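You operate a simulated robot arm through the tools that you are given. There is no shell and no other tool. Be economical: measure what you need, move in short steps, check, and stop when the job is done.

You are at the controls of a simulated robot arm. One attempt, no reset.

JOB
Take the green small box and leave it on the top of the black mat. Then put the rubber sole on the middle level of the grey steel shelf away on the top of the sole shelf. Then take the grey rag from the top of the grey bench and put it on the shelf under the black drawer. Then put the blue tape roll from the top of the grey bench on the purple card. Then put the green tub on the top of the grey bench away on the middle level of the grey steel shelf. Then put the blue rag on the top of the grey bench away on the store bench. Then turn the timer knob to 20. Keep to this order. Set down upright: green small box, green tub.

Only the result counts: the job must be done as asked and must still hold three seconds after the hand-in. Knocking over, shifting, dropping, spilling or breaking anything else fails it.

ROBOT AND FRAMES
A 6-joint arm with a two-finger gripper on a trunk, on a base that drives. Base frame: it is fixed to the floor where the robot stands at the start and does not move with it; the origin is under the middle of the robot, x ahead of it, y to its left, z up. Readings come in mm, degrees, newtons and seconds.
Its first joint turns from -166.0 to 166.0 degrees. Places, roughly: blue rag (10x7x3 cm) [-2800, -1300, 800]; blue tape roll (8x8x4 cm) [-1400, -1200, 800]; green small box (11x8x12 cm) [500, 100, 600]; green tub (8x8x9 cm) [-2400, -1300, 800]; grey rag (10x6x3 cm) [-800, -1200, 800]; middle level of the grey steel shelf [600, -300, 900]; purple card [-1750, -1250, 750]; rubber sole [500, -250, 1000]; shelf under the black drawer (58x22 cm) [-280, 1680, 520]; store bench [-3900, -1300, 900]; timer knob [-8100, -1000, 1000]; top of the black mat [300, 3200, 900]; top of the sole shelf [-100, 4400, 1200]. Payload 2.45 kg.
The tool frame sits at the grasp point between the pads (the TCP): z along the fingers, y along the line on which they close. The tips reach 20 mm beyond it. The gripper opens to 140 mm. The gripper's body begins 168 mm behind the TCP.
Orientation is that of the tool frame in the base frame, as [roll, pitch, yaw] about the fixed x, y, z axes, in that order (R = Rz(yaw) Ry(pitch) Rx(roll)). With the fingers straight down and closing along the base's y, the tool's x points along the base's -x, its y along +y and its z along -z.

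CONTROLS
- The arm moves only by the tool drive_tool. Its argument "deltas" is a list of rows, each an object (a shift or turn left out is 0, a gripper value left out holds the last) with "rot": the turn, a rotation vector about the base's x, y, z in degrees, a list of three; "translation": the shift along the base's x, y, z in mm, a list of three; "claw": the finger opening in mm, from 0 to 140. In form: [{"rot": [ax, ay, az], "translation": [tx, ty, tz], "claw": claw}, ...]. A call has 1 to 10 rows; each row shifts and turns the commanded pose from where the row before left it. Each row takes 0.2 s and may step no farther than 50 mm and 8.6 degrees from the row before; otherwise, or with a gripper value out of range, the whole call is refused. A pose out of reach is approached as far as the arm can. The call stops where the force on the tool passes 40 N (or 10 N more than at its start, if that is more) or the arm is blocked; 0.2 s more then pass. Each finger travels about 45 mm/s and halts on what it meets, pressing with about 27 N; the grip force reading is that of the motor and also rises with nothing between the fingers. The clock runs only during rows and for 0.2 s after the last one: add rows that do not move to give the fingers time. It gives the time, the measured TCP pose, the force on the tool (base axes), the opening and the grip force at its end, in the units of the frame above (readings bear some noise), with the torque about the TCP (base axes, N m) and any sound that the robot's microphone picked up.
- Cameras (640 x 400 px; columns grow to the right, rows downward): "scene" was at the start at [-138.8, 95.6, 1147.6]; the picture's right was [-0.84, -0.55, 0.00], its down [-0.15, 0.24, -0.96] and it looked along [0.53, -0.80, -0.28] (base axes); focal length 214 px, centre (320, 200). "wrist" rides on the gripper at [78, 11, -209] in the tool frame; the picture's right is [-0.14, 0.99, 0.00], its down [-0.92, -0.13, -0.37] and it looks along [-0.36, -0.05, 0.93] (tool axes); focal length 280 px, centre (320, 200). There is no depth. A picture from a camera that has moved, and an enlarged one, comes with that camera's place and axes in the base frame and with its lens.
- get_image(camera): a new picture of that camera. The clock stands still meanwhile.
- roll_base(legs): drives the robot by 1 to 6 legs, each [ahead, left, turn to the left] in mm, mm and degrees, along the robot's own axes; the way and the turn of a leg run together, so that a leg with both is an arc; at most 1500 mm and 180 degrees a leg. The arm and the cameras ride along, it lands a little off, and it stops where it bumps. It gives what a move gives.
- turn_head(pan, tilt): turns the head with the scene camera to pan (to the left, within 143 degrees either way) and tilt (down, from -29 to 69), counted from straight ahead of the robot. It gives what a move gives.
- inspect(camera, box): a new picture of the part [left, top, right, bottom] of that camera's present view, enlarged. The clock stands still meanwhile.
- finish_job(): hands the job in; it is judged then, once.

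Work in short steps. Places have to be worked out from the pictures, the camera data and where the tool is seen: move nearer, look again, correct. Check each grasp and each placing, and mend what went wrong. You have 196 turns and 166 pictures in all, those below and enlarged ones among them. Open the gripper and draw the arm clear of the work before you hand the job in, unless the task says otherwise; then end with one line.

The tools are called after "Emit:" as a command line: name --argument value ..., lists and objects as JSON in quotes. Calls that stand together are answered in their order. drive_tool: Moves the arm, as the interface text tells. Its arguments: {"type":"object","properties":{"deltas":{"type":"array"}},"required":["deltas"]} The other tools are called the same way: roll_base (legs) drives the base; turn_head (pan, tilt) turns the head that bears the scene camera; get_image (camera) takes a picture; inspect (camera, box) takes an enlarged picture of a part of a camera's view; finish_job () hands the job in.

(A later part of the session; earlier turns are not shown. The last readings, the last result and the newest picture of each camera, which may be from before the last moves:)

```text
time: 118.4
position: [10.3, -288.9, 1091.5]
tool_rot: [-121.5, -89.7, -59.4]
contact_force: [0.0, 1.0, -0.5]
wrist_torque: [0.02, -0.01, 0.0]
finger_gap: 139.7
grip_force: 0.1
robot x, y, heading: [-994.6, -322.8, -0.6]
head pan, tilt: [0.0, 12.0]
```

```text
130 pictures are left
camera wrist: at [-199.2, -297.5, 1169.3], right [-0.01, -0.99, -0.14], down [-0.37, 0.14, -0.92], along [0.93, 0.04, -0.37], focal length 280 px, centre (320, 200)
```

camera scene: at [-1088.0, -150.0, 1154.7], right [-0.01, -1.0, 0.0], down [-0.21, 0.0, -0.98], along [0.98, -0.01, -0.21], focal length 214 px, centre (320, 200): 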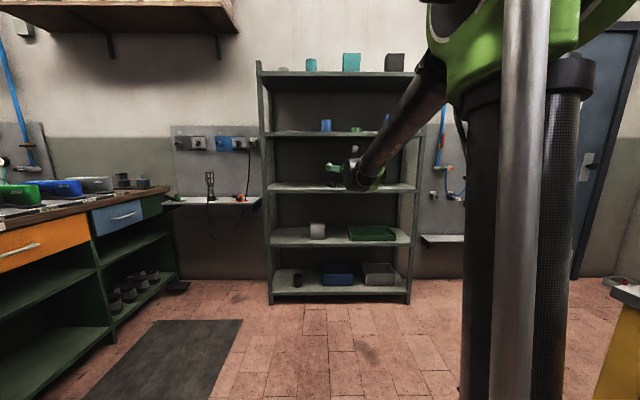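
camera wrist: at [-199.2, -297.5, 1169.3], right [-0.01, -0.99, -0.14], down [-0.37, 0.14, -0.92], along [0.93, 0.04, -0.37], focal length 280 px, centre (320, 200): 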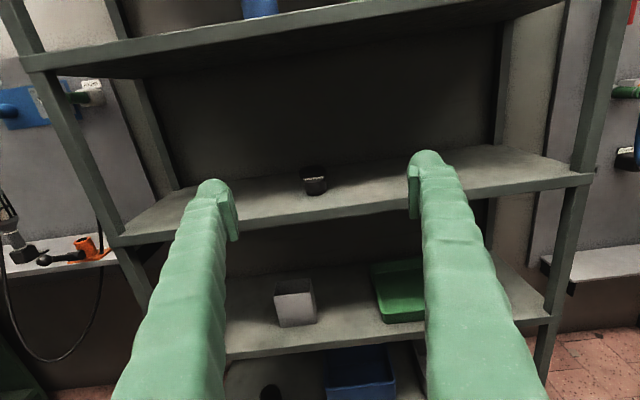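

I enlarge the wrist view around the dark objects on the middle level.

Emit:
inspect --camera "wrist" --box '[230, 120, 430, 245]'

Emit:
inspect --camera "scene" --box '[250, 100, 430, 220]'

```text
3.20 times, centred on (330, 182) of wrist
camera zoom: at [-199.2, -297.5, 1169.3], right [-0.01, -0.99, -0.14], down [-0.37, 0.14, -0.92], along [0.93, 0.04, -0.37], focal length 897 px, centre (288, 256)
```

zoom: 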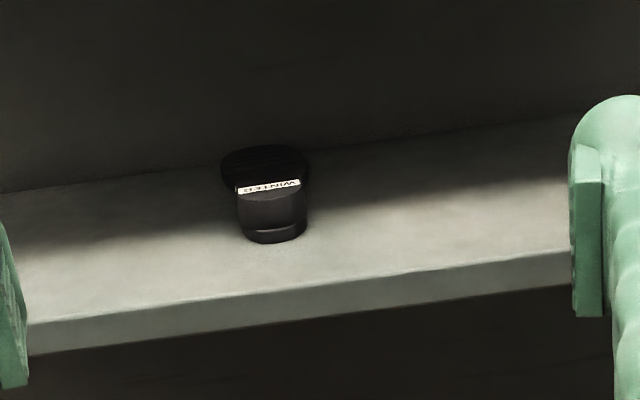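

```text
3.33 times, centred on (340, 160) of scene
camera zoom: at [-1088.0, -150.0, 1154.7], right [-0.01, -1.0, 0.0], down [-0.21, 0.0, -0.98], along [0.98, -0.01, -0.21], focal length 715 px, centre (253, 333)
```

zoom: 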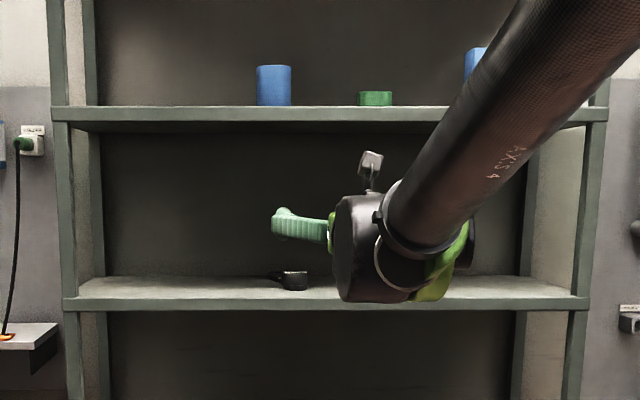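

The sole lies heel toward us: heel front at about (472, −260), 55 mm wide, ~35 mm high, long axis along x. I tilt the tool 34° down, move to y≈−260, z≈985, and drive ahead 350 mm.

Emit:
drive_tool --deltas '[{"rot": [0, 8.5, 0], "translation": [0, 7, -26]}, {"rot": [0, 8.5, 0], "translation": [0, 7, -26]}, {"rot": [0, 8.5, 0], "translation": [0, 7, -26]}, {"rot": [0, 8.5, 0], "translation": [0, 7, -26]}, {}]'

Emit:
roll_base --legs '[[340, 0, 0.6]]'

Emit:
get_image --camera "wrist"

```text
time: 119.6
position: [11.7, -267.4, 997.7]
tool_rot: [178.9, -59.2, -0.6]
contact_force: [-0.3, -0.8, -0.9]
wrist_torque: [0.0, -0.02, 0.03]
finger_gap: 140.4
grip_force: 0.0
out of reach, approached as far as the arm can: row 1
robot x, y, heading: [-991.5, -325.7, -0.5]
head pan, tilt: [0.0, 12.0]
```

```text
time: 121.9
position: [352.1, -264.0, 998.4]
tool_rot: [178.9, -59.1, -0.2]
contact_force: [-0.1, 0.1, -0.1]
wrist_torque: [0.02, 0.0, 0.0]
finger_gap: 140.3
grip_force: 0.0
robot x, y, heading: [-656.1, -328.6, -0.1]
head pan, tilt: [0.0, 12.0]
```

```text
127 pictures are left
camera wrist: at [212.6, -270.8, 1172.0], right [-0.09, -0.99, -0.11], down [-0.79, 0.14, -0.6], along [0.61, 0.03, -0.79], focal length 280 px, centre (320, 200)
```

wrist: 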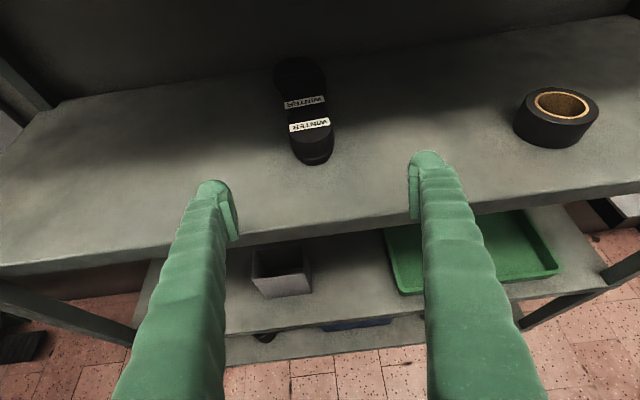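

Sole heel front at (469, −260), length ≈235. I shift 5 mm left, lower to z≈965 and drive ahead 170 mm to straddle heel/waist.

Emit:
drive_tool --deltas '[{"translation": [0, 5, -16]}, {"translation": [0, 0, -17]}]'

Emit:
roll_base --legs '[[172, 0, 0]]'

Emit:
get_image --camera "wrist"

```text
time: 122.5
position: [352.2, -259.2, 965.4]
tool_rot: [178.9, -59.1, -0.2]
contact_force: [-0.3, 0.1, -0.1]
wrist_torque: [-0.01, 0.0, -0.02]
finger_gap: 139.9
grip_force: 0.1
robot x, y, heading: [-650.7, -325.1, -0.0]
head pan, tilt: [0.0, 12.0]
```

```text
time: 123.9
position: [524.4, -259.6, 965.9]
tool_rot: [178.9, -59.1, -0.1]
contact_force: [-0.3, 0.3, 0.4]
wrist_torque: [0.03, 0.01, -0.01]
finger_gap: 139.7
grip_force: 0.1
robot x, y, heading: [-478.4, -329.8, 0.1]
head pan, tilt: [0.0, 12.0]
```

```text
126 pictures are left
camera wrist: at [384.3, -265.3, 1138.8], right [-0.09, -0.99, -0.11], down [-0.79, 0.14, -0.6], along [0.61, 0.03, -0.79], focal length 280 px, centre (320, 200)
```

wrist: 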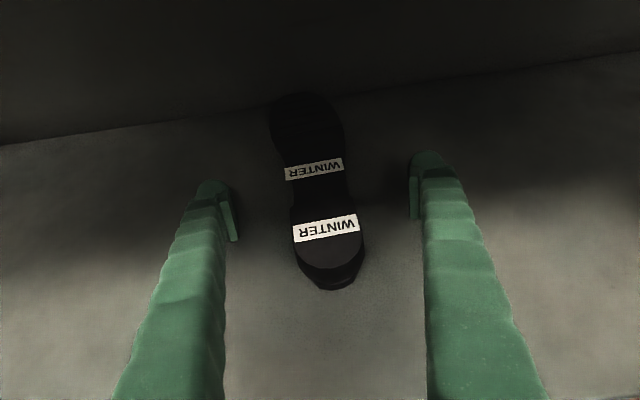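

The heel is between the fingers. I lower to z≈948 and close.

Emit:
drive_tool --deltas '[{"translation": [0, 0, -9]}, {"translation": [0, 0, -8]}, {}]'

Emit:
drive_tool --deltas '[{"claw": 110}, {"claw": 80}, {"claw": 55}, {"claw": 40}, {"claw": 30}, {}, {}, {}]'

Emit:
get_image --camera "wrist"

```text
time: 124.7
position: [523.7, -259.3, 947.8]
tool_rot: [178.9, -59.0, -0.1]
contact_force: [-0.2, -0.4, 0.5]
wrist_torque: [0.02, -0.01, 0.01]
finger_gap: 140.0
grip_force: 0.1
robot x, y, heading: [-480.2, -322.6, -0.2]
head pan, tilt: [0.0, 12.0]
```

```text
time: 126.5
position: [524.2, -259.3, 946.7]
tool_rot: [178.9, -59.1, -0.1]
contact_force: [-0.5, -0.2, 0.8]
wrist_torque: [0.1, 0.0, 0.23]
finger_gap: 60.1
grip_force: 27.1
robot x, y, heading: [-482.2, -329.9, -0.2]
head pan, tilt: [0.0, 12.0]
```

```text
125 pictures are left
camera wrist: at [384.2, -265.1, 1121.4], right [-0.09, -0.99, -0.11], down [-0.79, 0.14, -0.6], along [0.61, 0.03, -0.79], focal length 280 px, centre (320, 200)
```

wrist: 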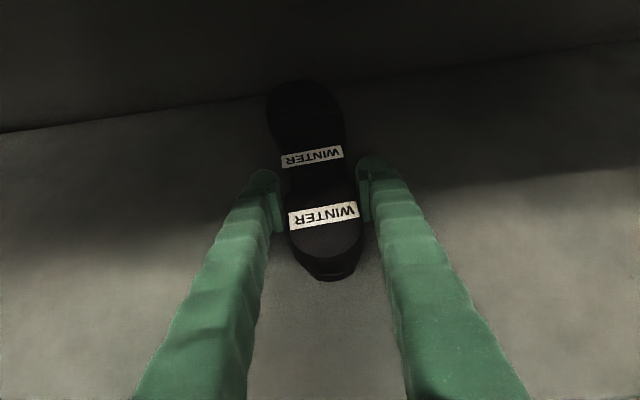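

Gripped at 60 mm. I lift 50 mm and check it holds.

Emit:
drive_tool --deltas '[{"translation": [0, 0, 15]}, {"translation": [0, 0, 35]}, {}]'

Emit:
get_image --camera "wrist"

```text
time: 127.3
position: [524.4, -259.2, 997.9]
tool_rot: [178.8, -59.0, -0.2]
contact_force: [0.2, 0.0, -2.4]
wrist_torque: [0.0, 0.12, 0.02]
finger_gap: 58.6
grip_force: 26.7
robot x, y, heading: [-479.8, -326.6, -0.3]
head pan, tilt: [0.0, 12.0]
```

```text
124 pictures are left
camera wrist: at [385.2, -265.4, 1172.2], right [-0.09, -0.99, -0.11], down [-0.79, 0.14, -0.6], along [0.61, 0.03, -0.79], focal length 280 px, centre (320, 200)
```

wrist: 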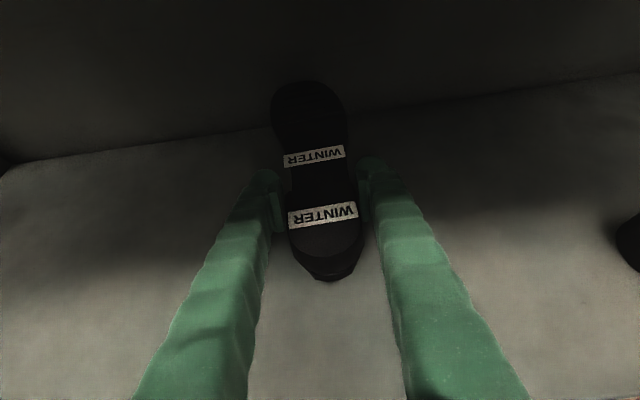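

The sole holds well (2.4 N). I back out, raise, and drive round to the aisle and up to the far benches, facing +y.

Emit:
roll_base --legs '[[-450, 0, 0]]'

Emit:
drive_tool --deltas '[{"translation": [0, 0, 45]}, {"translation": [0, 0, 45]}, {"translation": [-10, 0, 45]}]'

Emit:
roll_base --legs '[[0, 330, 0], [-960, 0, 0], [0, 0, 90]]'

Emit:
roll_base --legs '[[1300, 0, 0], [1200, 0, 0]]'

Emit:
roll_base --legs '[[0, -1400, 0]]'

Emit:
turn_head --pan 0 --tilt 8

Emit:
get_image --camera "scene"

Emit:
get_image --camera "wrist"

```text
time: 130.1
position: [68.4, -257.2, 998.1]
tool_rot: [179.0, -59.2, 0.0]
contact_force: [-0.1, 0.7, -1.9]
wrist_torque: [-0.04, 0.13, 0.0]
finger_gap: 58.1
grip_force: 27.0
robot x, y, heading: [-935.3, -327.5, -0.1]
head pan, tilt: [0.0, 12.0]
```

```text
time: 130.9
position: [57.9, -257.9, 1132.3]
tool_rot: [178.9, -59.1, -0.1]
contact_force: [0.3, -0.2, -1.1]
wrist_torque: [-0.01, 0.11, -0.01]
finger_gap: 58.0
grip_force: 27.4
robot x, y, heading: [-937.1, -324.8, -0.1]
head pan, tilt: [0.0, 12.0]
```

```text
time: 141.5
position: [-1963.4, 1007.5, 1131.1]
tool_rot: [178.9, -59.1, 89.2]
contact_force: [0.9, 0.2, -2.5]
wrist_torque: [-0.15, -0.01, 0.02]
finger_gap: 56.9
grip_force: 26.7
robot x, y, heading: [-1902.9, 9.4, 89.1]
head pan, tilt: [0.0, 12.0]
```

```text
time: 153.7
position: [-1915.6, 3495.4, 1131.8]
tool_rot: [178.8, -59.0, 89.0]
contact_force: [0.2, -0.5, -1.9]
wrist_torque: [-0.1, 0.01, -0.01]
finger_gap: 55.6
grip_force: 27.1
robot x, y, heading: [-1861.4, 2505.0, 89.0]
head pan, tilt: [0.0, 12.0]
```

```text
time: 160.7
position: [-522.4, 3474.9, 1133.0]
tool_rot: [178.9, -59.2, 89.5]
contact_force: [0.1, -0.1, -2.1]
wrist_torque: [-0.12, -0.01, 0.01]
finger_gap: 55.4
grip_force: 26.8
robot x, y, heading: [-462.4, 2482.3, 89.2]
head pan, tilt: [0.0, 12.0]
```

```text
time: 161.3
position: [-520.4, 3475.1, 1132.0]
tool_rot: [178.7, -59.0, 89.5]
contact_force: [1.1, 0.9, -1.5]
wrist_torque: [-0.13, 0.03, -0.03]
finger_gap: 55.0
grip_force: 27.3
robot x, y, heading: [-459.4, 2478.2, 89.4]
head pan, tilt: [0.0, 8.0]
```

```text
123 pictures are left
camera scene: at [-634.8, 2384.1, 1161.2], right [1.0, -0.01, 0.0], down [0.0, -0.14, -0.99], along [0.01, 0.99, -0.14], focal length 214 px, centre (320, 200)
```

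scene: 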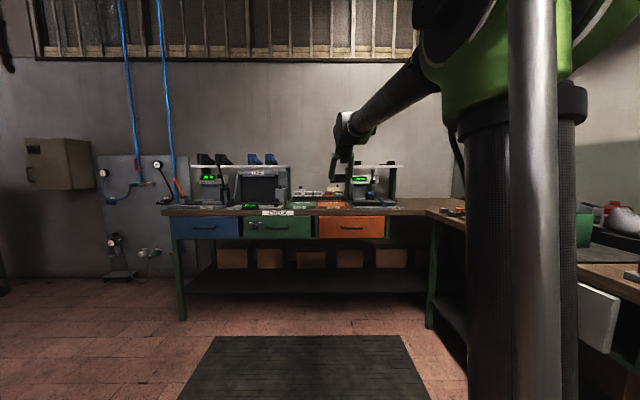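

```text
122 pictures are left
camera wrist: at [-516.3, 3336.9, 1306.0], right [0.99, -0.1, -0.11], down [-0.14, -0.79, -0.6], along [-0.03, 0.61, -0.79], focal length 280 px, centre (320, 200)
```

wrist: 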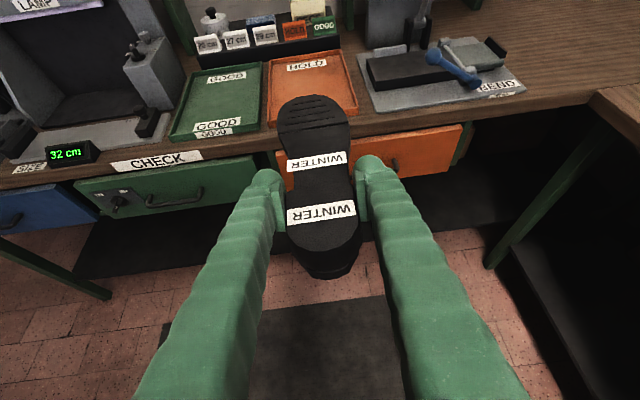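

Two small shelves stand on the bench; I enlarge to identify and measure the sole shelf near x≈−100.

Emit:
inspect --camera "scene" --box '[180, 130, 420, 230]'

```text
2.67 times, centred on (300, 180) of scene
camera zoom: at [-634.8, 2384.1, 1161.2], right [1.0, -0.01, 0.0], down [0.0, -0.14, -0.99], along [0.01, 0.99, -0.14], focal length 572 px, centre (373, 253)
```

zoom: 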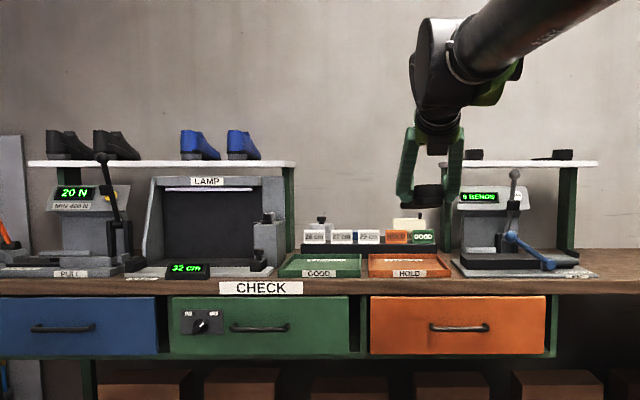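

The sole shelf spans x≈−330…128, top ≈1195, with soles at x≈−275 and ≈0; the gap centre is x≈−138. I move right and raise the arm to see its top.

Emit:
roll_base --legs '[[0, -380, 0.6]]'

Emit:
drive_tool --deltas '[{"translation": [0, 0, 40]}, {"translation": [0, 0, 40]}, {"translation": [0, 0, 40]}, {"translation": [0, 0, 40]}, {}]'

Emit:
get_image --camera "wrist"

Emit:
get_image --camera "scene"

```text
time: 163.8
position: [-154.1, 3472.7, 1132.8]
tool_rot: [178.9, -59.0, 90.2]
contact_force: [-0.4, 0.5, -2.2]
wrist_torque: [-0.12, 0.0, 0.01]
finger_gap: 55.5
grip_force: 26.9
robot x, y, heading: [-78.2, 2481.6, 89.9]
head pan, tilt: [0.0, 8.0]
```

```text
time: 164.9
position: [-153.0, 3473.5, 1292.2]
tool_rot: [178.9, -59.1, 90.2]
contact_force: [-0.3, -0.3, -2.0]
wrist_torque: [-0.07, 0.0, 0.03]
finger_gap: 55.4
grip_force: 27.1
robot x, y, heading: [-76.1, 2478.3, 90.2]
head pan, tilt: [0.0, 8.0]
```

```text
120 pictures are left
camera wrist: at [-146.3, 3334.7, 1466.5], right [0.99, -0.08, -0.11], down [-0.13, -0.79, -0.6], along [-0.03, 0.61, -0.79], focal length 280 px, centre (320, 200)
```

wrist: 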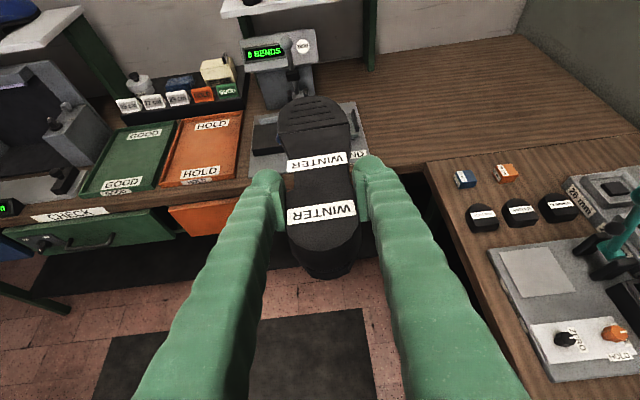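

```text
119 pictures are left
camera scene: at [-254.1, 2380.8, 1161.2], right [1.0, 0.0, 0.0], down [0.0, -0.14, -0.99], along [0.0, 0.99, -0.14], focal length 214 px, centre (320, 200)
```

scene: 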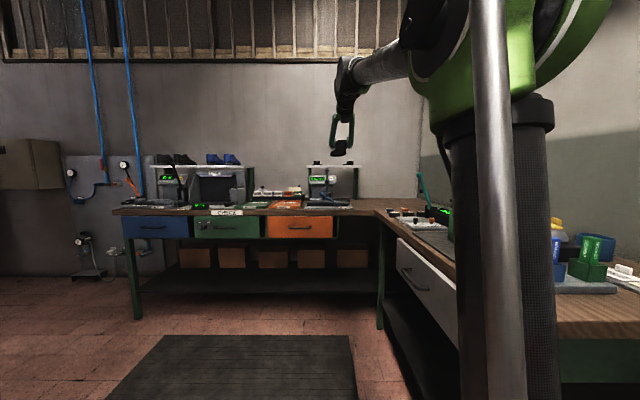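

I enlarge the sole shelf from here.

Emit:
inspect --camera "scene" --box '[290, 130, 380, 220]'

```text
4.44 times, centred on (335, 175) of scene
camera zoom: at [-254.1, 2380.8, 1161.2], right [1.0, 0.0, 0.0], down [0.0, -0.14, -0.99], along [0.0, 0.99, -0.14], focal length 953 px, centre (253, 311)
```

zoom: 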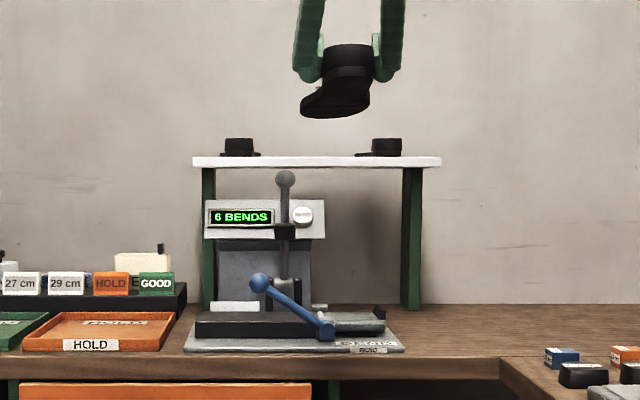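

The shelf front is y≈4200 and top ≈1197; free gap x −237…−61. The end bench blocks a straight approach at x≈−76, so I move the base left 400 and the arm right, then go ahead 550.

Emit:
roll_base --legs '[[0, 400, 0]]'

Emit:
drive_tool --deltas '[{"translation": [45, 0, 0]}, {"translation": [45, 0, 0]}, {"translation": [45, 0, 0]}, {"translation": [45, 0, 0]}, {"translation": [45, 0, 0]}, {"translation": [45, 0, 0]}, {"translation": [45, 0, 0]}, {"translation": [45, 0, 0]}, {"translation": [40, 0, 0]}]'

Emit:
roll_base --legs '[[550, 0, 0]]'

Emit:
get_image --camera "wrist"

Emit:
get_image --camera "scene"

```text
time: 167.4
position: [-553.7, 3471.1, 1292.1]
tool_rot: [178.7, -59.1, 90.4]
contact_force: [-0.1, 0.7, -2.5]
wrist_torque: [-0.12, -0.01, -0.02]
finger_gap: 55.1
grip_force: 26.6
robot x, y, heading: [-475.5, 2479.5, 90.6]
head pan, tilt: [0.0, 8.0]
```

```text
time: 169.4
position: [-348.2, 3482.4, 1290.2]
tool_rot: [175.8, -60.2, 83.6]
contact_force: [0.0, 0.3, -1.8]
wrist_torque: [-0.1, -0.04, -0.04]
finger_gap: 55.2
grip_force: 27.0
out of reach, approached as far as the arm can: row 2, 3, 4, 5, 6, 7, 8, 9
robot x, y, heading: [-477.0, 2479.9, 90.4]
head pan, tilt: [0.0, 8.0]
```

```text
time: 172.6
position: [-352.8, 4026.1, 1290.7]
tool_rot: [175.7, -60.1, 83.7]
contact_force: [0.2, -0.4, -1.6]
wrist_torque: [-0.13, -0.01, -0.02]
finger_gap: 55.1
grip_force: 27.1
robot x, y, heading: [-482.8, 3020.9, 90.5]
head pan, tilt: [0.0, 8.0]
```

```text
117 pictures are left
camera wrist: at [-373.5, 3886.4, 1463.0], right [0.97, -0.24, -0.08], down [-0.24, -0.75, -0.62], along [0.09, 0.62, -0.78], focal length 280 px, centre (320, 200)
```

wrist: 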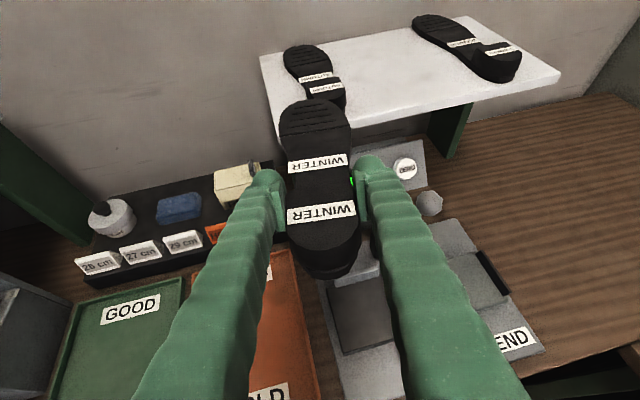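

```text
116 pictures are left
camera scene: at [-655.8, 2923.0, 1161.2], right [1.0, 0.01, 0.0], down [0.0, -0.14, -0.99], along [-0.01, 0.99, -0.14], focal length 214 px, centre (320, 200)
```

scene: 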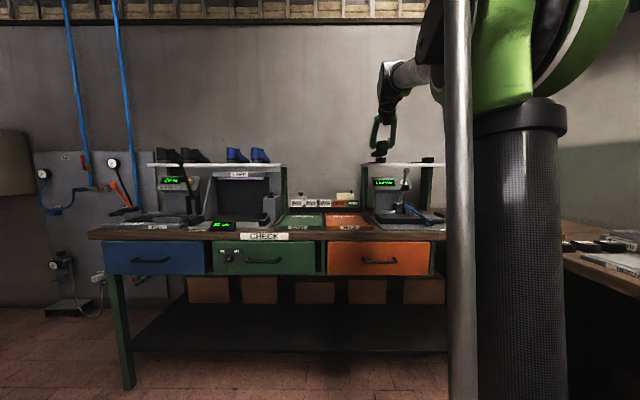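

Clear view: free gap on the shelf centred x≈−147, shelf y 4210–4505. The arm is at its reach limit, so I turn the base −9.5° and first pull the arm in while straightening the tool.

Emit:
roll_base --legs '[[0, 0, -9.5]]'

Emit:
drive_tool --deltas '[{"translation": [-8, -27, 0]}, {"translation": [-8, -27, 0]}, {}]'

```text
time: 173.7
position: [-188.2, 3993.0, 1291.3]
tool_rot: [175.8, -60.1, 74.1]
contact_force: [0.7, 0.7, -2.1]
wrist_torque: [-0.13, 0.04, -0.04]
finger_gap: 55.1
grip_force: 26.7
robot x, y, heading: [-483.6, 3023.6, 80.9]
head pan, tilt: [0.0, 8.0]
```

```text
time: 174.4
position: [-204.4, 3937.6, 1292.2]
tool_rot: [175.8, -60.2, 74.1]
contact_force: [-0.3, 1.1, -2.3]
wrist_torque: [-0.1, 0.04, 0.0]
finger_gap: 55.2
grip_force: 27.1
robot x, y, heading: [-479.8, 3023.1, 80.6]
head pan, tilt: [0.0, 8.0]
```

Command follows. I yaw the tool +16° so the sole lies along y, level it, then drive the base ahead to y≈3370.

Emit:
drive_tool --deltas '[{"rot": [0, 0, 8]}, {"rot": [0, 0, 8]}, {"rot": [0, 2, 0]}, {}]'

Emit:
roll_base --legs '[[330, 0, 0]]'

Emit:
get_image --camera "wrist"

```text
time: 175.4
position: [-205.6, 3937.5, 1292.3]
tool_rot: [179.5, -59.5, 70.6]
contact_force: [0.4, -0.4, -2.7]
wrist_torque: [-0.09, 0.02, 0.0]
finger_gap: 55.2
grip_force: 27.2
out of reach, approached as far as the arm can: row 1, 2
robot x, y, heading: [-480.4, 3023.3, 80.7]
head pan, tilt: [0.0, 8.0]
```

```text
time: 177.6
position: [-148.6, 4265.4, 1290.9]
tool_rot: [179.6, -59.4, 70.5]
contact_force: [0.5, -0.7, -2.0]
wrist_torque: [-0.11, 0.01, -0.01]
finger_gap: 55.0
grip_force: 27.2
robot x, y, heading: [-425.8, 3349.2, 80.5]
head pan, tilt: [0.0, 8.0]
```

```text
115 pictures are left
camera wrist: at [-186.8, 4129.8, 1464.5], right [0.91, -0.4, -0.11], down [-0.39, -0.69, -0.61], along [0.17, 0.6, -0.79], focal length 280 px, centre (320, 200)
```

wrist: 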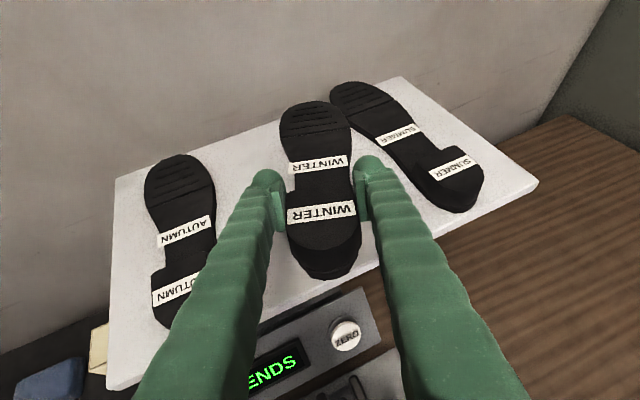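

The wrist limits yaw, so the sole stays ~19° oblique; it still fits the 176 mm gap. I shift (−22, +30), look again.

Emit:
drive_tool --deltas '[{"translation": [-11, 15, -15]}, {"translation": [-11, 15, -15]}, {}]'

Emit:
get_image --camera "wrist"

```text
time: 178.4
position: [-169.0, 4295.5, 1261.3]
tool_rot: [179.5, -59.5, 70.5]
contact_force: [0.0, -0.1, -2.2]
wrist_torque: [-0.13, 0.04, 0.0]
finger_gap: 55.3
grip_force: 26.9
robot x, y, heading: [-426.7, 3348.4, 80.6]
head pan, tilt: [0.0, 8.0]
```

```text
114 pictures are left
camera wrist: at [-208.9, 4160.4, 1434.2], right [0.91, -0.4, -0.11], down [-0.39, -0.69, -0.61], along [0.17, 0.59, -0.79], focal length 280 px, centre (320, 200)
```

wrist: 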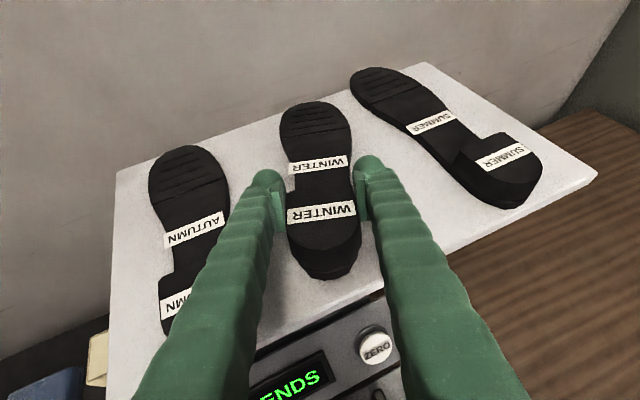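

Heel is close to the shelf's front edge; I shift 25 mm further in and 4 mm right, then lower in steps.

Emit:
drive_tool --deltas '[{"translation": [4, 25, 0]}, {"translation": [0, 0, -15]}, {"translation": [0, 0, -8]}, {}]'

Emit:
drive_tool --deltas '[{"translation": [0, 0, -6]}, {"translation": [0, 0, -4]}, {}]'

Emit:
get_image --camera "wrist"

```text
time: 179.4
position: [-166.9, 4318.5, 1239.7]
tool_rot: [179.6, -59.6, 70.4]
contact_force: [-2.3, -9.9, 8.8]
wrist_torque: [1.11, 0.09, 0.2]
finger_gap: 55.2
grip_force: 27.5
robot x, y, heading: [-427.2, 3346.1, 80.5]
head pan, tilt: [0.0, 8.0]
```

```text
time: 180.2
position: [-166.4, 4319.7, 1231.5]
tool_rot: [179.6, -59.8, 70.4]
contact_force: [0.3, -3.5, 33.3]
wrist_torque: [0.23, 0.91, 0.45]
finger_gap: 55.7
grip_force: 27.3
robot x, y, heading: [-428.3, 3351.0, 80.6]
head pan, tilt: [0.0, 8.0]
```

```text
113 pictures are left
camera wrist: at [-205.1, 4182.9, 1403.5], right [0.91, -0.4, -0.12], down [-0.39, -0.69, -0.61], along [0.17, 0.6, -0.78], focal length 280 px, centre (320, 200)
```

wrist: 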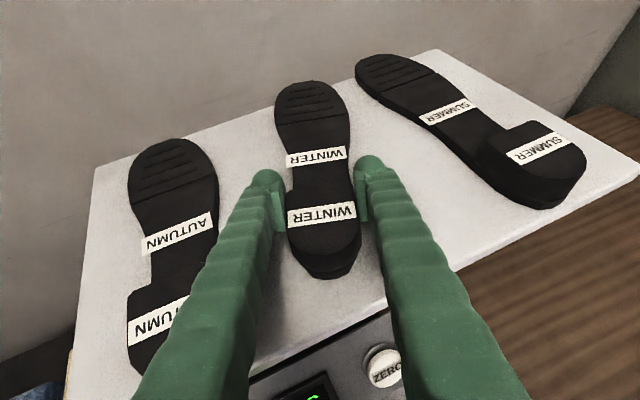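

The sole is resting on the shelf, clear of both neighbours. I release to 90 mm and lift off.

Emit:
drive_tool --deltas '[{"claw": 65}, {"claw": 80}, {"claw": 90}, {}]'

Emit:
drive_tool --deltas '[{"translation": [-5, -13, 25]}, {"translation": [-8, -22, 35]}, {"translation": [-8, -22, 35]}, {}]'

Emit:
get_image --camera "wrist"

```text
time: 181.2
position: [-166.0, 4319.5, 1228.4]
tool_rot: [179.5, -59.5, 70.5]
contact_force: [0.7, -0.1, -0.5]
wrist_torque: [0.0, 0.0, 0.02]
finger_gap: 89.7
grip_force: 0.0
robot x, y, heading: [-426.3, 3354.1, 80.5]
head pan, tilt: [0.0, 8.0]
```

```text
time: 182.2
position: [-186.9, 4262.6, 1324.4]
tool_rot: [179.6, -59.5, 70.4]
contact_force: [0.2, 0.5, -0.1]
wrist_torque: [-0.02, -0.04, 0.0]
finger_gap: 89.9
grip_force: 0.1
robot x, y, heading: [-429.6, 3345.9, 80.7]
head pan, tilt: [0.0, 8.0]
```

```text
112 pictures are left
camera wrist: at [-226.0, 4127.7, 1497.1], right [0.91, -0.4, -0.11], down [-0.39, -0.69, -0.61], along [0.17, 0.6, -0.79], focal length 280 px, centre (320, 200)
```

wrist: 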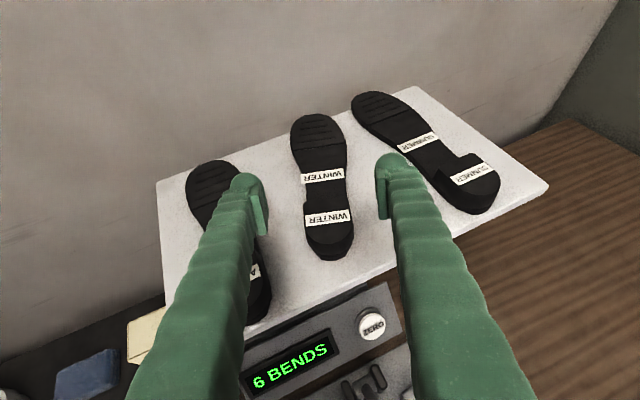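

The sole rests on the shelf, nothing disturbed. I back off and drive back to the front area, then turn to face the grey bench.

Emit:
roll_base --legs '[[-600, 0, 0], [0, 0, 9.4], [0, 1370, 0], [-1400, 0, 0], [-1350, 0, 0]]'

Emit:
roll_base --legs '[[0, 0, -90], [0, 0, -90]]'

Emit:
turn_head --pan 30 --tilt 15

Emit:
get_image --camera "scene"

```text
time: 205.8
position: [-1787.1, 923.6, 1324.0]
tool_rot: [179.5, -59.5, 81.6]
contact_force: [0.2, -0.2, -0.5]
wrist_torque: [-0.01, -0.01, -0.02]
finger_gap: 89.9
grip_force: 0.1
robot x, y, heading: [-1847.5, -19.7, 91.6]
head pan, tilt: [0.0, 8.0]
```

```text
time: 213.8
position: [-1917.3, -960.9, 1324.1]
tool_rot: [179.5, -59.5, -98.9]
contact_force: [-0.3, 0.3, 0.7]
wrist_torque: [-0.02, 0.0, -0.01]
finger_gap: 90.0
grip_force: 0.0
robot x, y, heading: [-1849.1, -20.6, -89.1]
head pan, tilt: [0.0, 8.0]
```

```text
time: 214.8
position: [-1917.2, -960.2, 1323.7]
tool_rot: [179.5, -59.5, -98.9]
contact_force: [0.1, -0.1, 0.4]
wrist_torque: [0.0, -0.01, 0.01]
finger_gap: 90.0
grip_force: 0.1
robot x, y, heading: [-1847.0, -18.7, -88.8]
head pan, tilt: [30.0, 15.0]
```

```text
111 pictures are left
camera scene: at [-1630.3, 93.4, 1149.9], right [-0.86, -0.52, 0.0], down [-0.13, 0.22, -0.97], along [0.5, -0.83, -0.26], focal length 214 px, centre (320, 200)
```

scene: 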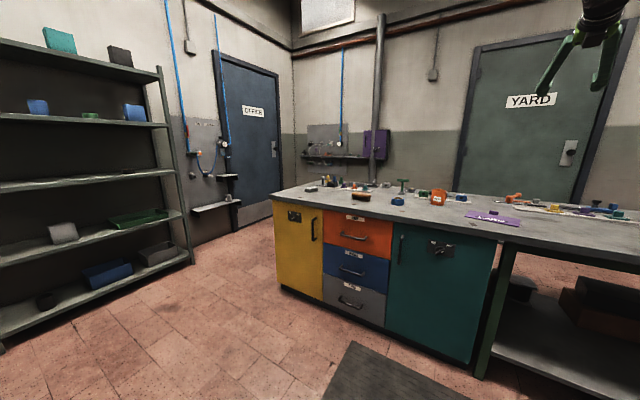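

I enlarge the bench top to find the rag, tape and card.

Emit:
inspect --camera "scene" --box '[280, 160, 460, 240]'

Emit:
inspect --camera "scene" --box '[440, 160, 640, 260]'

```text
3.56 times, centred on (370, 200) of scene
camera zoom: at [-1630.3, 93.4, 1149.9], right [-0.86, -0.52, 0.0], down [-0.13, 0.22, -0.97], along [0.5, -0.83, -0.26], focal length 763 px, centre (142, 200)
```

zoom: 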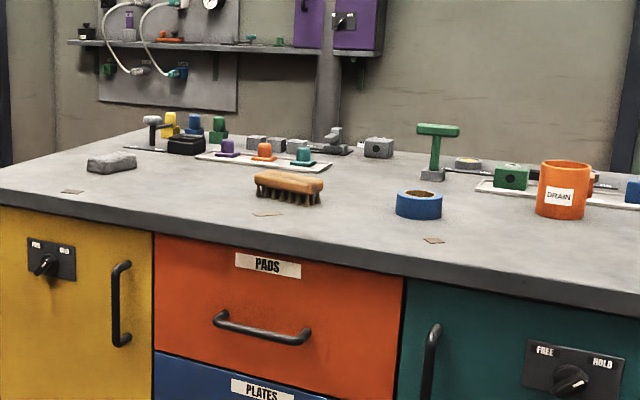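

```text
3.20 times, centred on (540, 210) of scene
camera zoom: at [-1630.3, 93.4, 1149.9], right [-0.86, -0.52, 0.0], down [-0.13, 0.22, -0.97], along [0.5, -0.83, -0.26], focal length 686 px, centre (-384, 168)
```

zoom: 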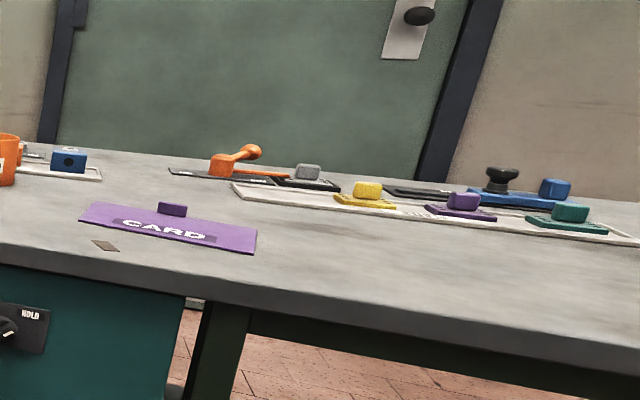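

Rag is at about (−780, −1200, 815), tape ≈(−1397, −1170), card ≈(−1800, −1180). I move the base left (+x) to face the rag and lower the arm for a wrist look.

Emit:
roll_base --legs '[[0, 1130, -1.2], [80, 0, 0]]'

Emit:
drive_tool --deltas '[{"translation": [0, 0, -45]}, {"translation": [0, 0, -45]}, {"translation": [0, 0, -45]}, {"translation": [0, 0, -45]}, {"translation": [0, 0, -45]}, {"translation": [0, 0, -45]}]'

Emit:
get_image --camera "wrist"

```text
time: 221.2
position: [-808.3, -1023.6, 1323.2]
tool_rot: [179.6, -59.5, -99.7]
contact_force: [0.1, -0.2, 0.2]
wrist_torque: [-0.02, -0.01, 0.01]
finger_gap: 89.8
grip_force: 0.1
robot x, y, heading: [-727.5, -81.8, -89.5]
head pan, tilt: [30.0, 15.0]
```

```text
time: 222.6
position: [-808.1, -1023.4, 1053.5]
tool_rot: [179.5, -59.5, -99.7]
contact_force: [-0.5, 0.8, -0.1]
wrist_torque: [-0.02, -0.03, 0.0]
finger_gap: 90.3
grip_force: 0.1
robot x, y, heading: [-725.3, -81.3, -89.4]
head pan, tilt: [30.0, 15.0]
```

```text
108 pictures are left
camera wrist: at [-793.0, -882.9, 1225.5], right [-0.96, 0.24, -0.11], down [0.26, 0.75, -0.61], along [-0.06, -0.61, -0.79], focal length 280 px, centre (320, 200)
```

wrist: 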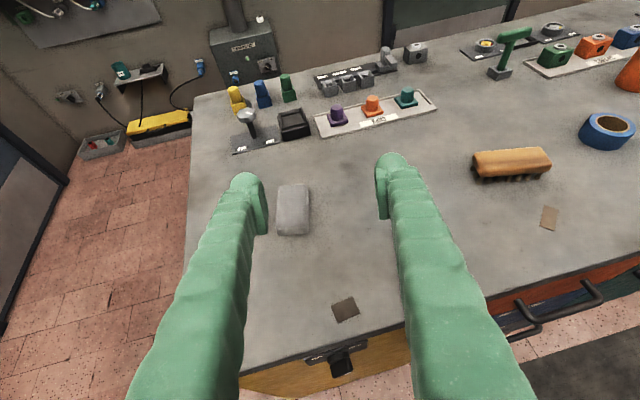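

The rag's long axis runs nearly along the tool direction; centre (−774, −1189). I lower to 890, shift +32 in x, and drive ahead 120.

Emit:
drive_tool --deltas '[{"translation": [16, 0, -40]}, {"translation": [16, 0, -40]}, {"translation": [0, 0, -40]}, {"translation": [0, 0, -40]}, {}]'

Emit:
roll_base --legs '[[120, 0, 0]]'

Emit:
get_image --camera "wrist"

```text
time: 223.8
position: [-774.5, -1023.8, 893.2]
tool_rot: [179.5, -59.5, -99.7]
contact_force: [-0.7, 0.1, 0.5]
wrist_torque: [0.01, -0.01, 0.01]
finger_gap: 89.8
grip_force: 0.0
robot x, y, heading: [-728.1, -83.0, -89.8]
head pan, tilt: [30.0, 15.0]
```

```text
time: 225.0
position: [-773.9, -1141.2, 894.7]
tool_rot: [179.6, -59.5, -99.7]
contact_force: [0.3, 0.4, -0.1]
wrist_torque: [-0.02, -0.03, 0.0]
finger_gap: 90.1
grip_force: 0.0
robot x, y, heading: [-725.4, -202.7, -89.3]
head pan, tilt: [30.0, 15.0]
```

```text
107 pictures are left
camera wrist: at [-759.7, -1000.9, 1067.3], right [-0.96, 0.24, -0.11], down [0.26, 0.75, -0.61], along [-0.06, -0.61, -0.79], focal length 280 px, centre (320, 200)
```

wrist: 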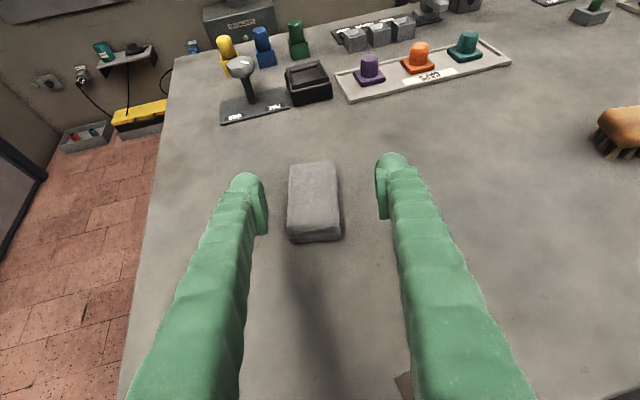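

Rag centred between the fingers, about 50 mm ahead. I move −50 in y and lower in steps, watching for bench contact.

Emit:
drive_tool --deltas '[{"translation": [0, -25, -20]}, {"translation": [0, -25, -20]}, {"translation": [0, 0, -12]}, {}]'

Emit:
get_image --camera "wrist"

```text
time: 226.0
position: [-774.7, -1191.2, 842.4]
tool_rot: [179.5, -59.5, -99.7]
contact_force: [0.3, -0.6, 1.0]
wrist_torque: [0.02, 0.0, 0.0]
finger_gap: 89.7
grip_force: 0.1
robot x, y, heading: [-726.0, -203.5, -89.4]
head pan, tilt: [30.0, 15.0]
```

```text
106 pictures are left
camera wrist: at [-760.3, -1050.5, 1014.7], right [-0.96, 0.24, -0.11], down [0.26, 0.75, -0.61], along [-0.06, -0.61, -0.79], focal length 280 px, centre (320, 200)
```

wrist: 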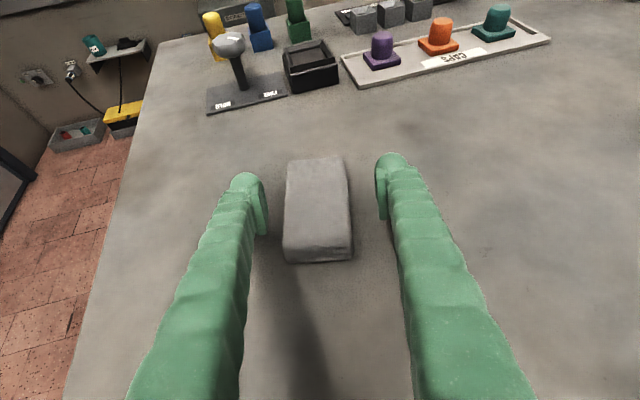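

No contact yet, and the scale suggests the bench is lower (~760). I keep lowering in small steps.

Emit:
drive_tool --deltas '[{"translation": [0, 0, -10]}, {"translation": [0, 0, -10]}, {"translation": [0, 0, -8]}, {}]'

Emit:
get_image --camera "wrist"

```text
time: 226.8
position: [-774.2, -1190.7, 822.8]
tool_rot: [179.8, -59.8, -99.8]
contact_force: [0.0, 13.7, 24.9]
wrist_torque: [0.19, -0.76, 0.32]
finger_gap: 90.1
grip_force: 0.0
robot x, y, heading: [-726.7, -201.4, -89.4]
head pan, tilt: [30.0, 15.0]
stopped in row 3: the force on the tool passed its limit at 55 N (the readings are from after the stop); the commanded pose is now the measured one
```

```text
105 pictures are left
camera wrist: at [-760.1, -1048.8, 994.7], right [-0.96, 0.24, -0.12], down [0.26, 0.75, -0.61], along [-0.06, -0.62, -0.78], focal length 280 px, centre (320, 200)
```

wrist: 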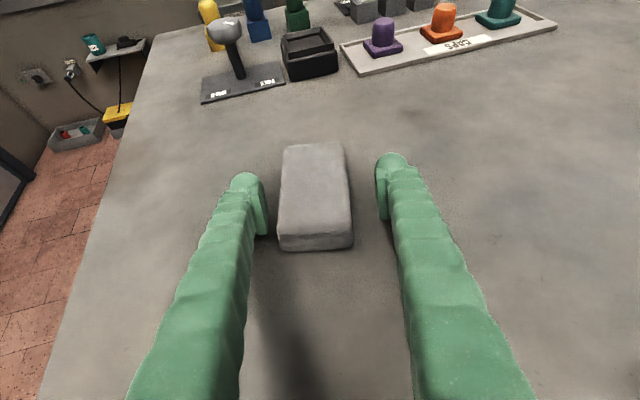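

Fingertips touched the bench (top ≈798). I raise 3 mm and close on the rag.

Emit:
drive_tool --deltas '[{"translation": [0, 0, 4]}, {"claw": 65}, {"claw": 50}, {"claw": 35}, {"claw": 30}, {}, {}]'

Emit:
drive_tool --deltas '[{"translation": [0, 0, 20]}, {"translation": [0, 0, 40]}, {}]'

Emit:
get_image --camera "wrist"

```text
time: 228.4
position: [-775.1, -1192.2, 824.3]
tool_rot: [179.8, -59.8, -99.8]
contact_force: [0.3, -0.9, 0.7]
wrist_torque: [-0.01, 0.02, 0.0]
finger_gap: 59.3
grip_force: 26.7
robot x, y, heading: [-726.8, -200.6, -89.4]
head pan, tilt: [30.0, 15.0]
```

```text
time: 229.2
position: [-774.6, -1193.5, 885.0]
tool_rot: [179.6, -59.8, -99.8]
contact_force: [1.0, 0.1, 0.3]
wrist_torque: [0.01, -0.01, -0.02]
finger_gap: 59.4
grip_force: 26.2
robot x, y, heading: [-721.9, -205.1, -89.4]
head pan, tilt: [30.0, 15.0]
```

```text
104 pictures are left
camera wrist: at [-760.4, -1051.1, 1057.3], right [-0.96, 0.24, -0.12], down [0.26, 0.75, -0.61], along [-0.06, -0.62, -0.78], focal length 280 px, centre (320, 200)
```

wrist: 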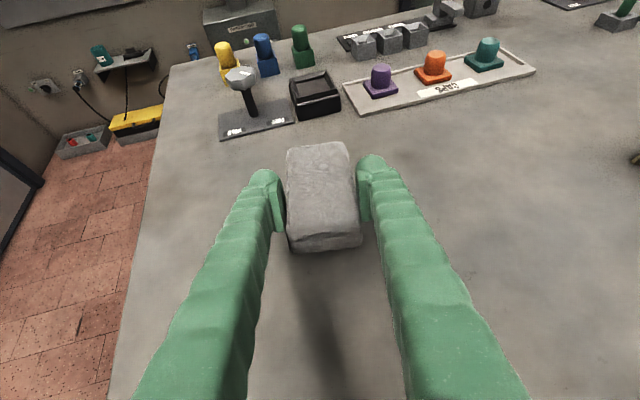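

Rag held. I raise, back away, drive to the aisle keeping heading −y, and back up the aisle to y≈2950.

Emit:
drive_tool --deltas '[{"translation": [0, 0, 45]}, {"translation": [0, 0, 45]}, {"translation": [0, 0, 45]}, {"translation": [0, 0, 45]}]'

Emit:
roll_base --legs '[[-220, 0, -0.5], [0, -1190, 0], [-1480, 0, 0], [-1450, 0, 0]]'

Emit:
roll_base --legs '[[0, 1250, 0]]'

Emit:
turn_head --pan 10 --tilt 20

Emit:
get_image --camera "scene"

```text
time: 230.2
position: [-774.0, -1192.4, 1065.8]
tool_rot: [179.7, -59.8, -99.7]
contact_force: [0.6, 0.1, -1.5]
wrist_torque: [0.03, -0.01, 0.0]
finger_gap: 59.0
grip_force: 26.5
robot x, y, heading: [-726.3, -203.3, -89.3]
head pan, tilt: [30.0, 15.0]
```

```text
time: 251.2
position: [-2001.0, 1940.4, 1065.3]
tool_rot: [179.7, -59.8, -99.3]
contact_force: [0.7, 0.2, -1.2]
wrist_torque: [-0.05, -0.01, -0.01]
finger_gap: 59.3
grip_force: 27.4
robot x, y, heading: [-1960.4, 2930.1, -88.8]
head pan, tilt: [30.0, 15.0]
```

```text
time: 257.5
position: [-765.0, 1954.7, 1065.1]
tool_rot: [179.7, -59.7, -100.1]
contact_force: [0.2, -0.5, -0.7]
wrist_torque: [0.0, 0.02, 0.0]
finger_gap: 59.3
grip_force: 26.6
robot x, y, heading: [-714.8, 2950.6, -89.7]
head pan, tilt: [30.0, 15.0]
```

```text
time: 258.3
position: [-767.0, 1952.9, 1065.3]
tool_rot: [179.7, -59.8, -100.0]
contact_force: [-0.1, 0.1, -0.8]
wrist_torque: [-0.01, 0.01, 0.0]
finger_gap: 59.4
grip_force: 27.4
robot x, y, heading: [-715.3, 2943.2, -89.7]
head pan, tilt: [10.0, 20.0]
```

```text
103 pictures are left
camera scene: at [-522.5, 3042.1, 1141.7], right [-0.98, -0.18, 0.0], down [-0.06, 0.34, -0.94], along [0.17, -0.92, -0.34], focal length 214 px, centre (320, 200)
```

scene: 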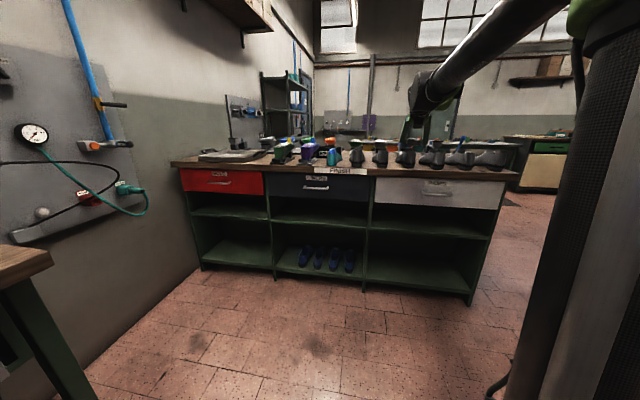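

The black drawer is the middle one, with the empty shelf right below it. I enlarge it to measure.

Emit:
inspect --camera "scene" --box '[250, 150, 400, 290]'

```text
2.86 times, centred on (325, 220) of scene
camera zoom: at [-522.5, 3042.1, 1141.7], right [-0.98, -0.18, 0.0], down [-0.06, 0.34, -0.94], along [0.17, -0.92, -0.34], focal length 613 px, centre (306, 143)
```

zoom: 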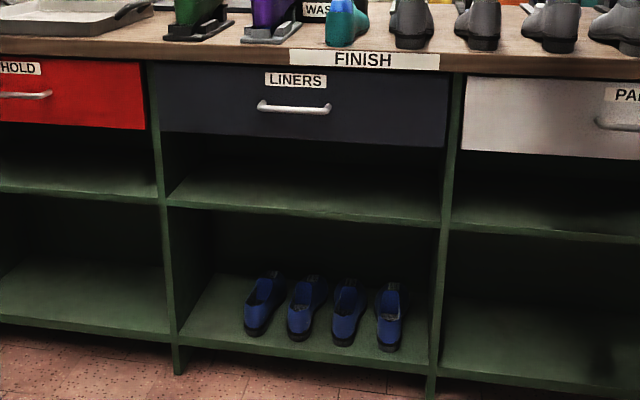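

Shelf: x −591…29, top ≈520, opening up to ≈706, front y≈1825. I move right of... +x by 487, lower the arm to z≈575 outside the shelf, and flatten the tool 8°.

Emit:
roll_base --legs '[[-60, 0, 0], [0, 487, 0]]'

Emit:
drive_tool --deltas '[{"translation": [0, 0, -49]}, {"translation": [0, 0, -49]}, {"translation": [0, 0, -49]}, {"translation": [0, 0, -49]}, {"translation": [0, 0, -49]}, {"translation": [0, 0, -49]}, {"translation": [0, 0, -49]}, {"translation": [0, 0, -49]}, {"translation": [0, 0, -49]}, {"translation": [0, 0, -45]}]'

Emit:
drive_tool --deltas '[{"rot": [-8, 0, 0]}, {}]'

Emit:
get_image --camera "wrist"

Emit:
get_image --camera "scene"

```text
time: 261.8
position: [-276.5, 2016.9, 1065.2]
tool_rot: [179.8, -59.8, -99.9]
contact_force: [0.0, 0.3, 0.1]
wrist_torque: [0.01, 0.01, -0.01]
finger_gap: 59.6
grip_force: 27.1
robot x, y, heading: [-223.3, 3006.5, -90.0]
head pan, tilt: [10.0, 20.0]
```

```text
time: 264.0
position: [-276.5, 2016.6, 578.6]
tool_rot: [179.7, -59.8, -100.0]
contact_force: [-0.4, -0.1, -0.7]
wrist_torque: [-0.09, -0.02, -0.02]
finger_gap: 59.5
grip_force: 26.8
robot x, y, heading: [-221.2, 3008.0, -89.8]
head pan, tilt: [10.0, 20.0]
```

```text
time: 264.6
position: [-275.7, 2015.5, 577.9]
tool_rot: [-176.7, -67.7, -103.3]
contact_force: [-0.4, -0.1, 0.3]
wrist_torque: [0.01, 0.02, 0.01]
finger_gap: 59.6
grip_force: 27.2
robot x, y, heading: [-223.7, 3009.5, -89.8]
head pan, tilt: [10.0, 20.0]
```

```text
101 pictures are left
camera wrist: at [-261.5, 2180.0, 729.6], right [-0.96, 0.23, -0.15], down [0.26, 0.65, -0.71], along [-0.06, -0.72, -0.69], focal length 280 px, centre (320, 200)
```

wrist: 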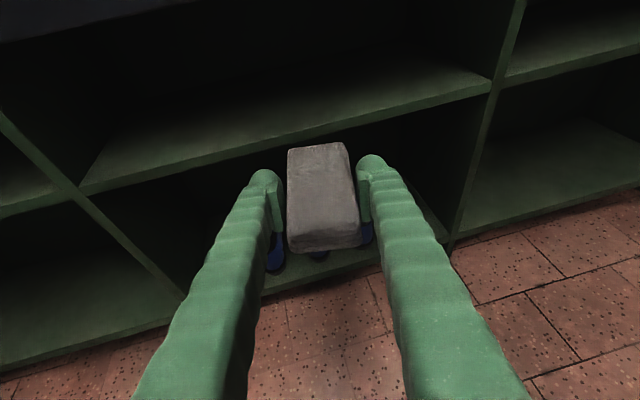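

```text
100 pictures are left
camera scene: at [-33.1, 3103.7, 1141.7], right [-0.98, -0.18, 0.0], down [-0.06, 0.34, -0.94], along [0.17, -0.92, -0.34], focal length 214 px, centre (320, 200)
```

scene: 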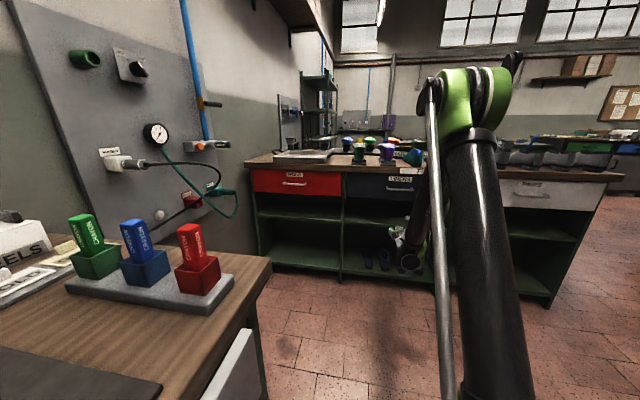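

Shelf front edge confirmed at y≈1816, rag ≈30 mm above shelf level. I drive ahead 250 mm and look.

Emit:
roll_base --legs '[[250, 0, 0]]'

Emit:
get_image --camera "wrist"

```text
time: 266.4
position: [-276.7, 1764.9, 578.9]
tool_rot: [-176.6, -67.6, -103.3]
contact_force: [0.7, -0.5, -0.8]
wrist_torque: [0.03, 0.0, 0.0]
finger_gap: 59.3
grip_force: 27.0
robot x, y, heading: [-221.8, 2758.6, -89.8]
head pan, tilt: [10.0, 20.0]
```

```text
99 pictures are left
camera wrist: at [-261.2, 1928.9, 729.9], right [-0.96, 0.23, -0.15], down [0.26, 0.65, -0.71], along [-0.06, -0.72, -0.69], focal length 280 px, centre (320, 200)
```

wrist: 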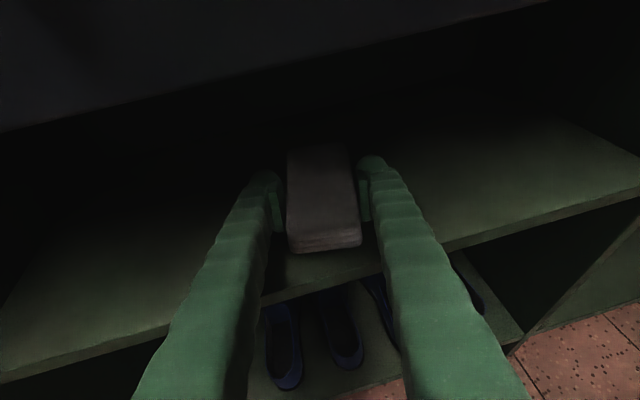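

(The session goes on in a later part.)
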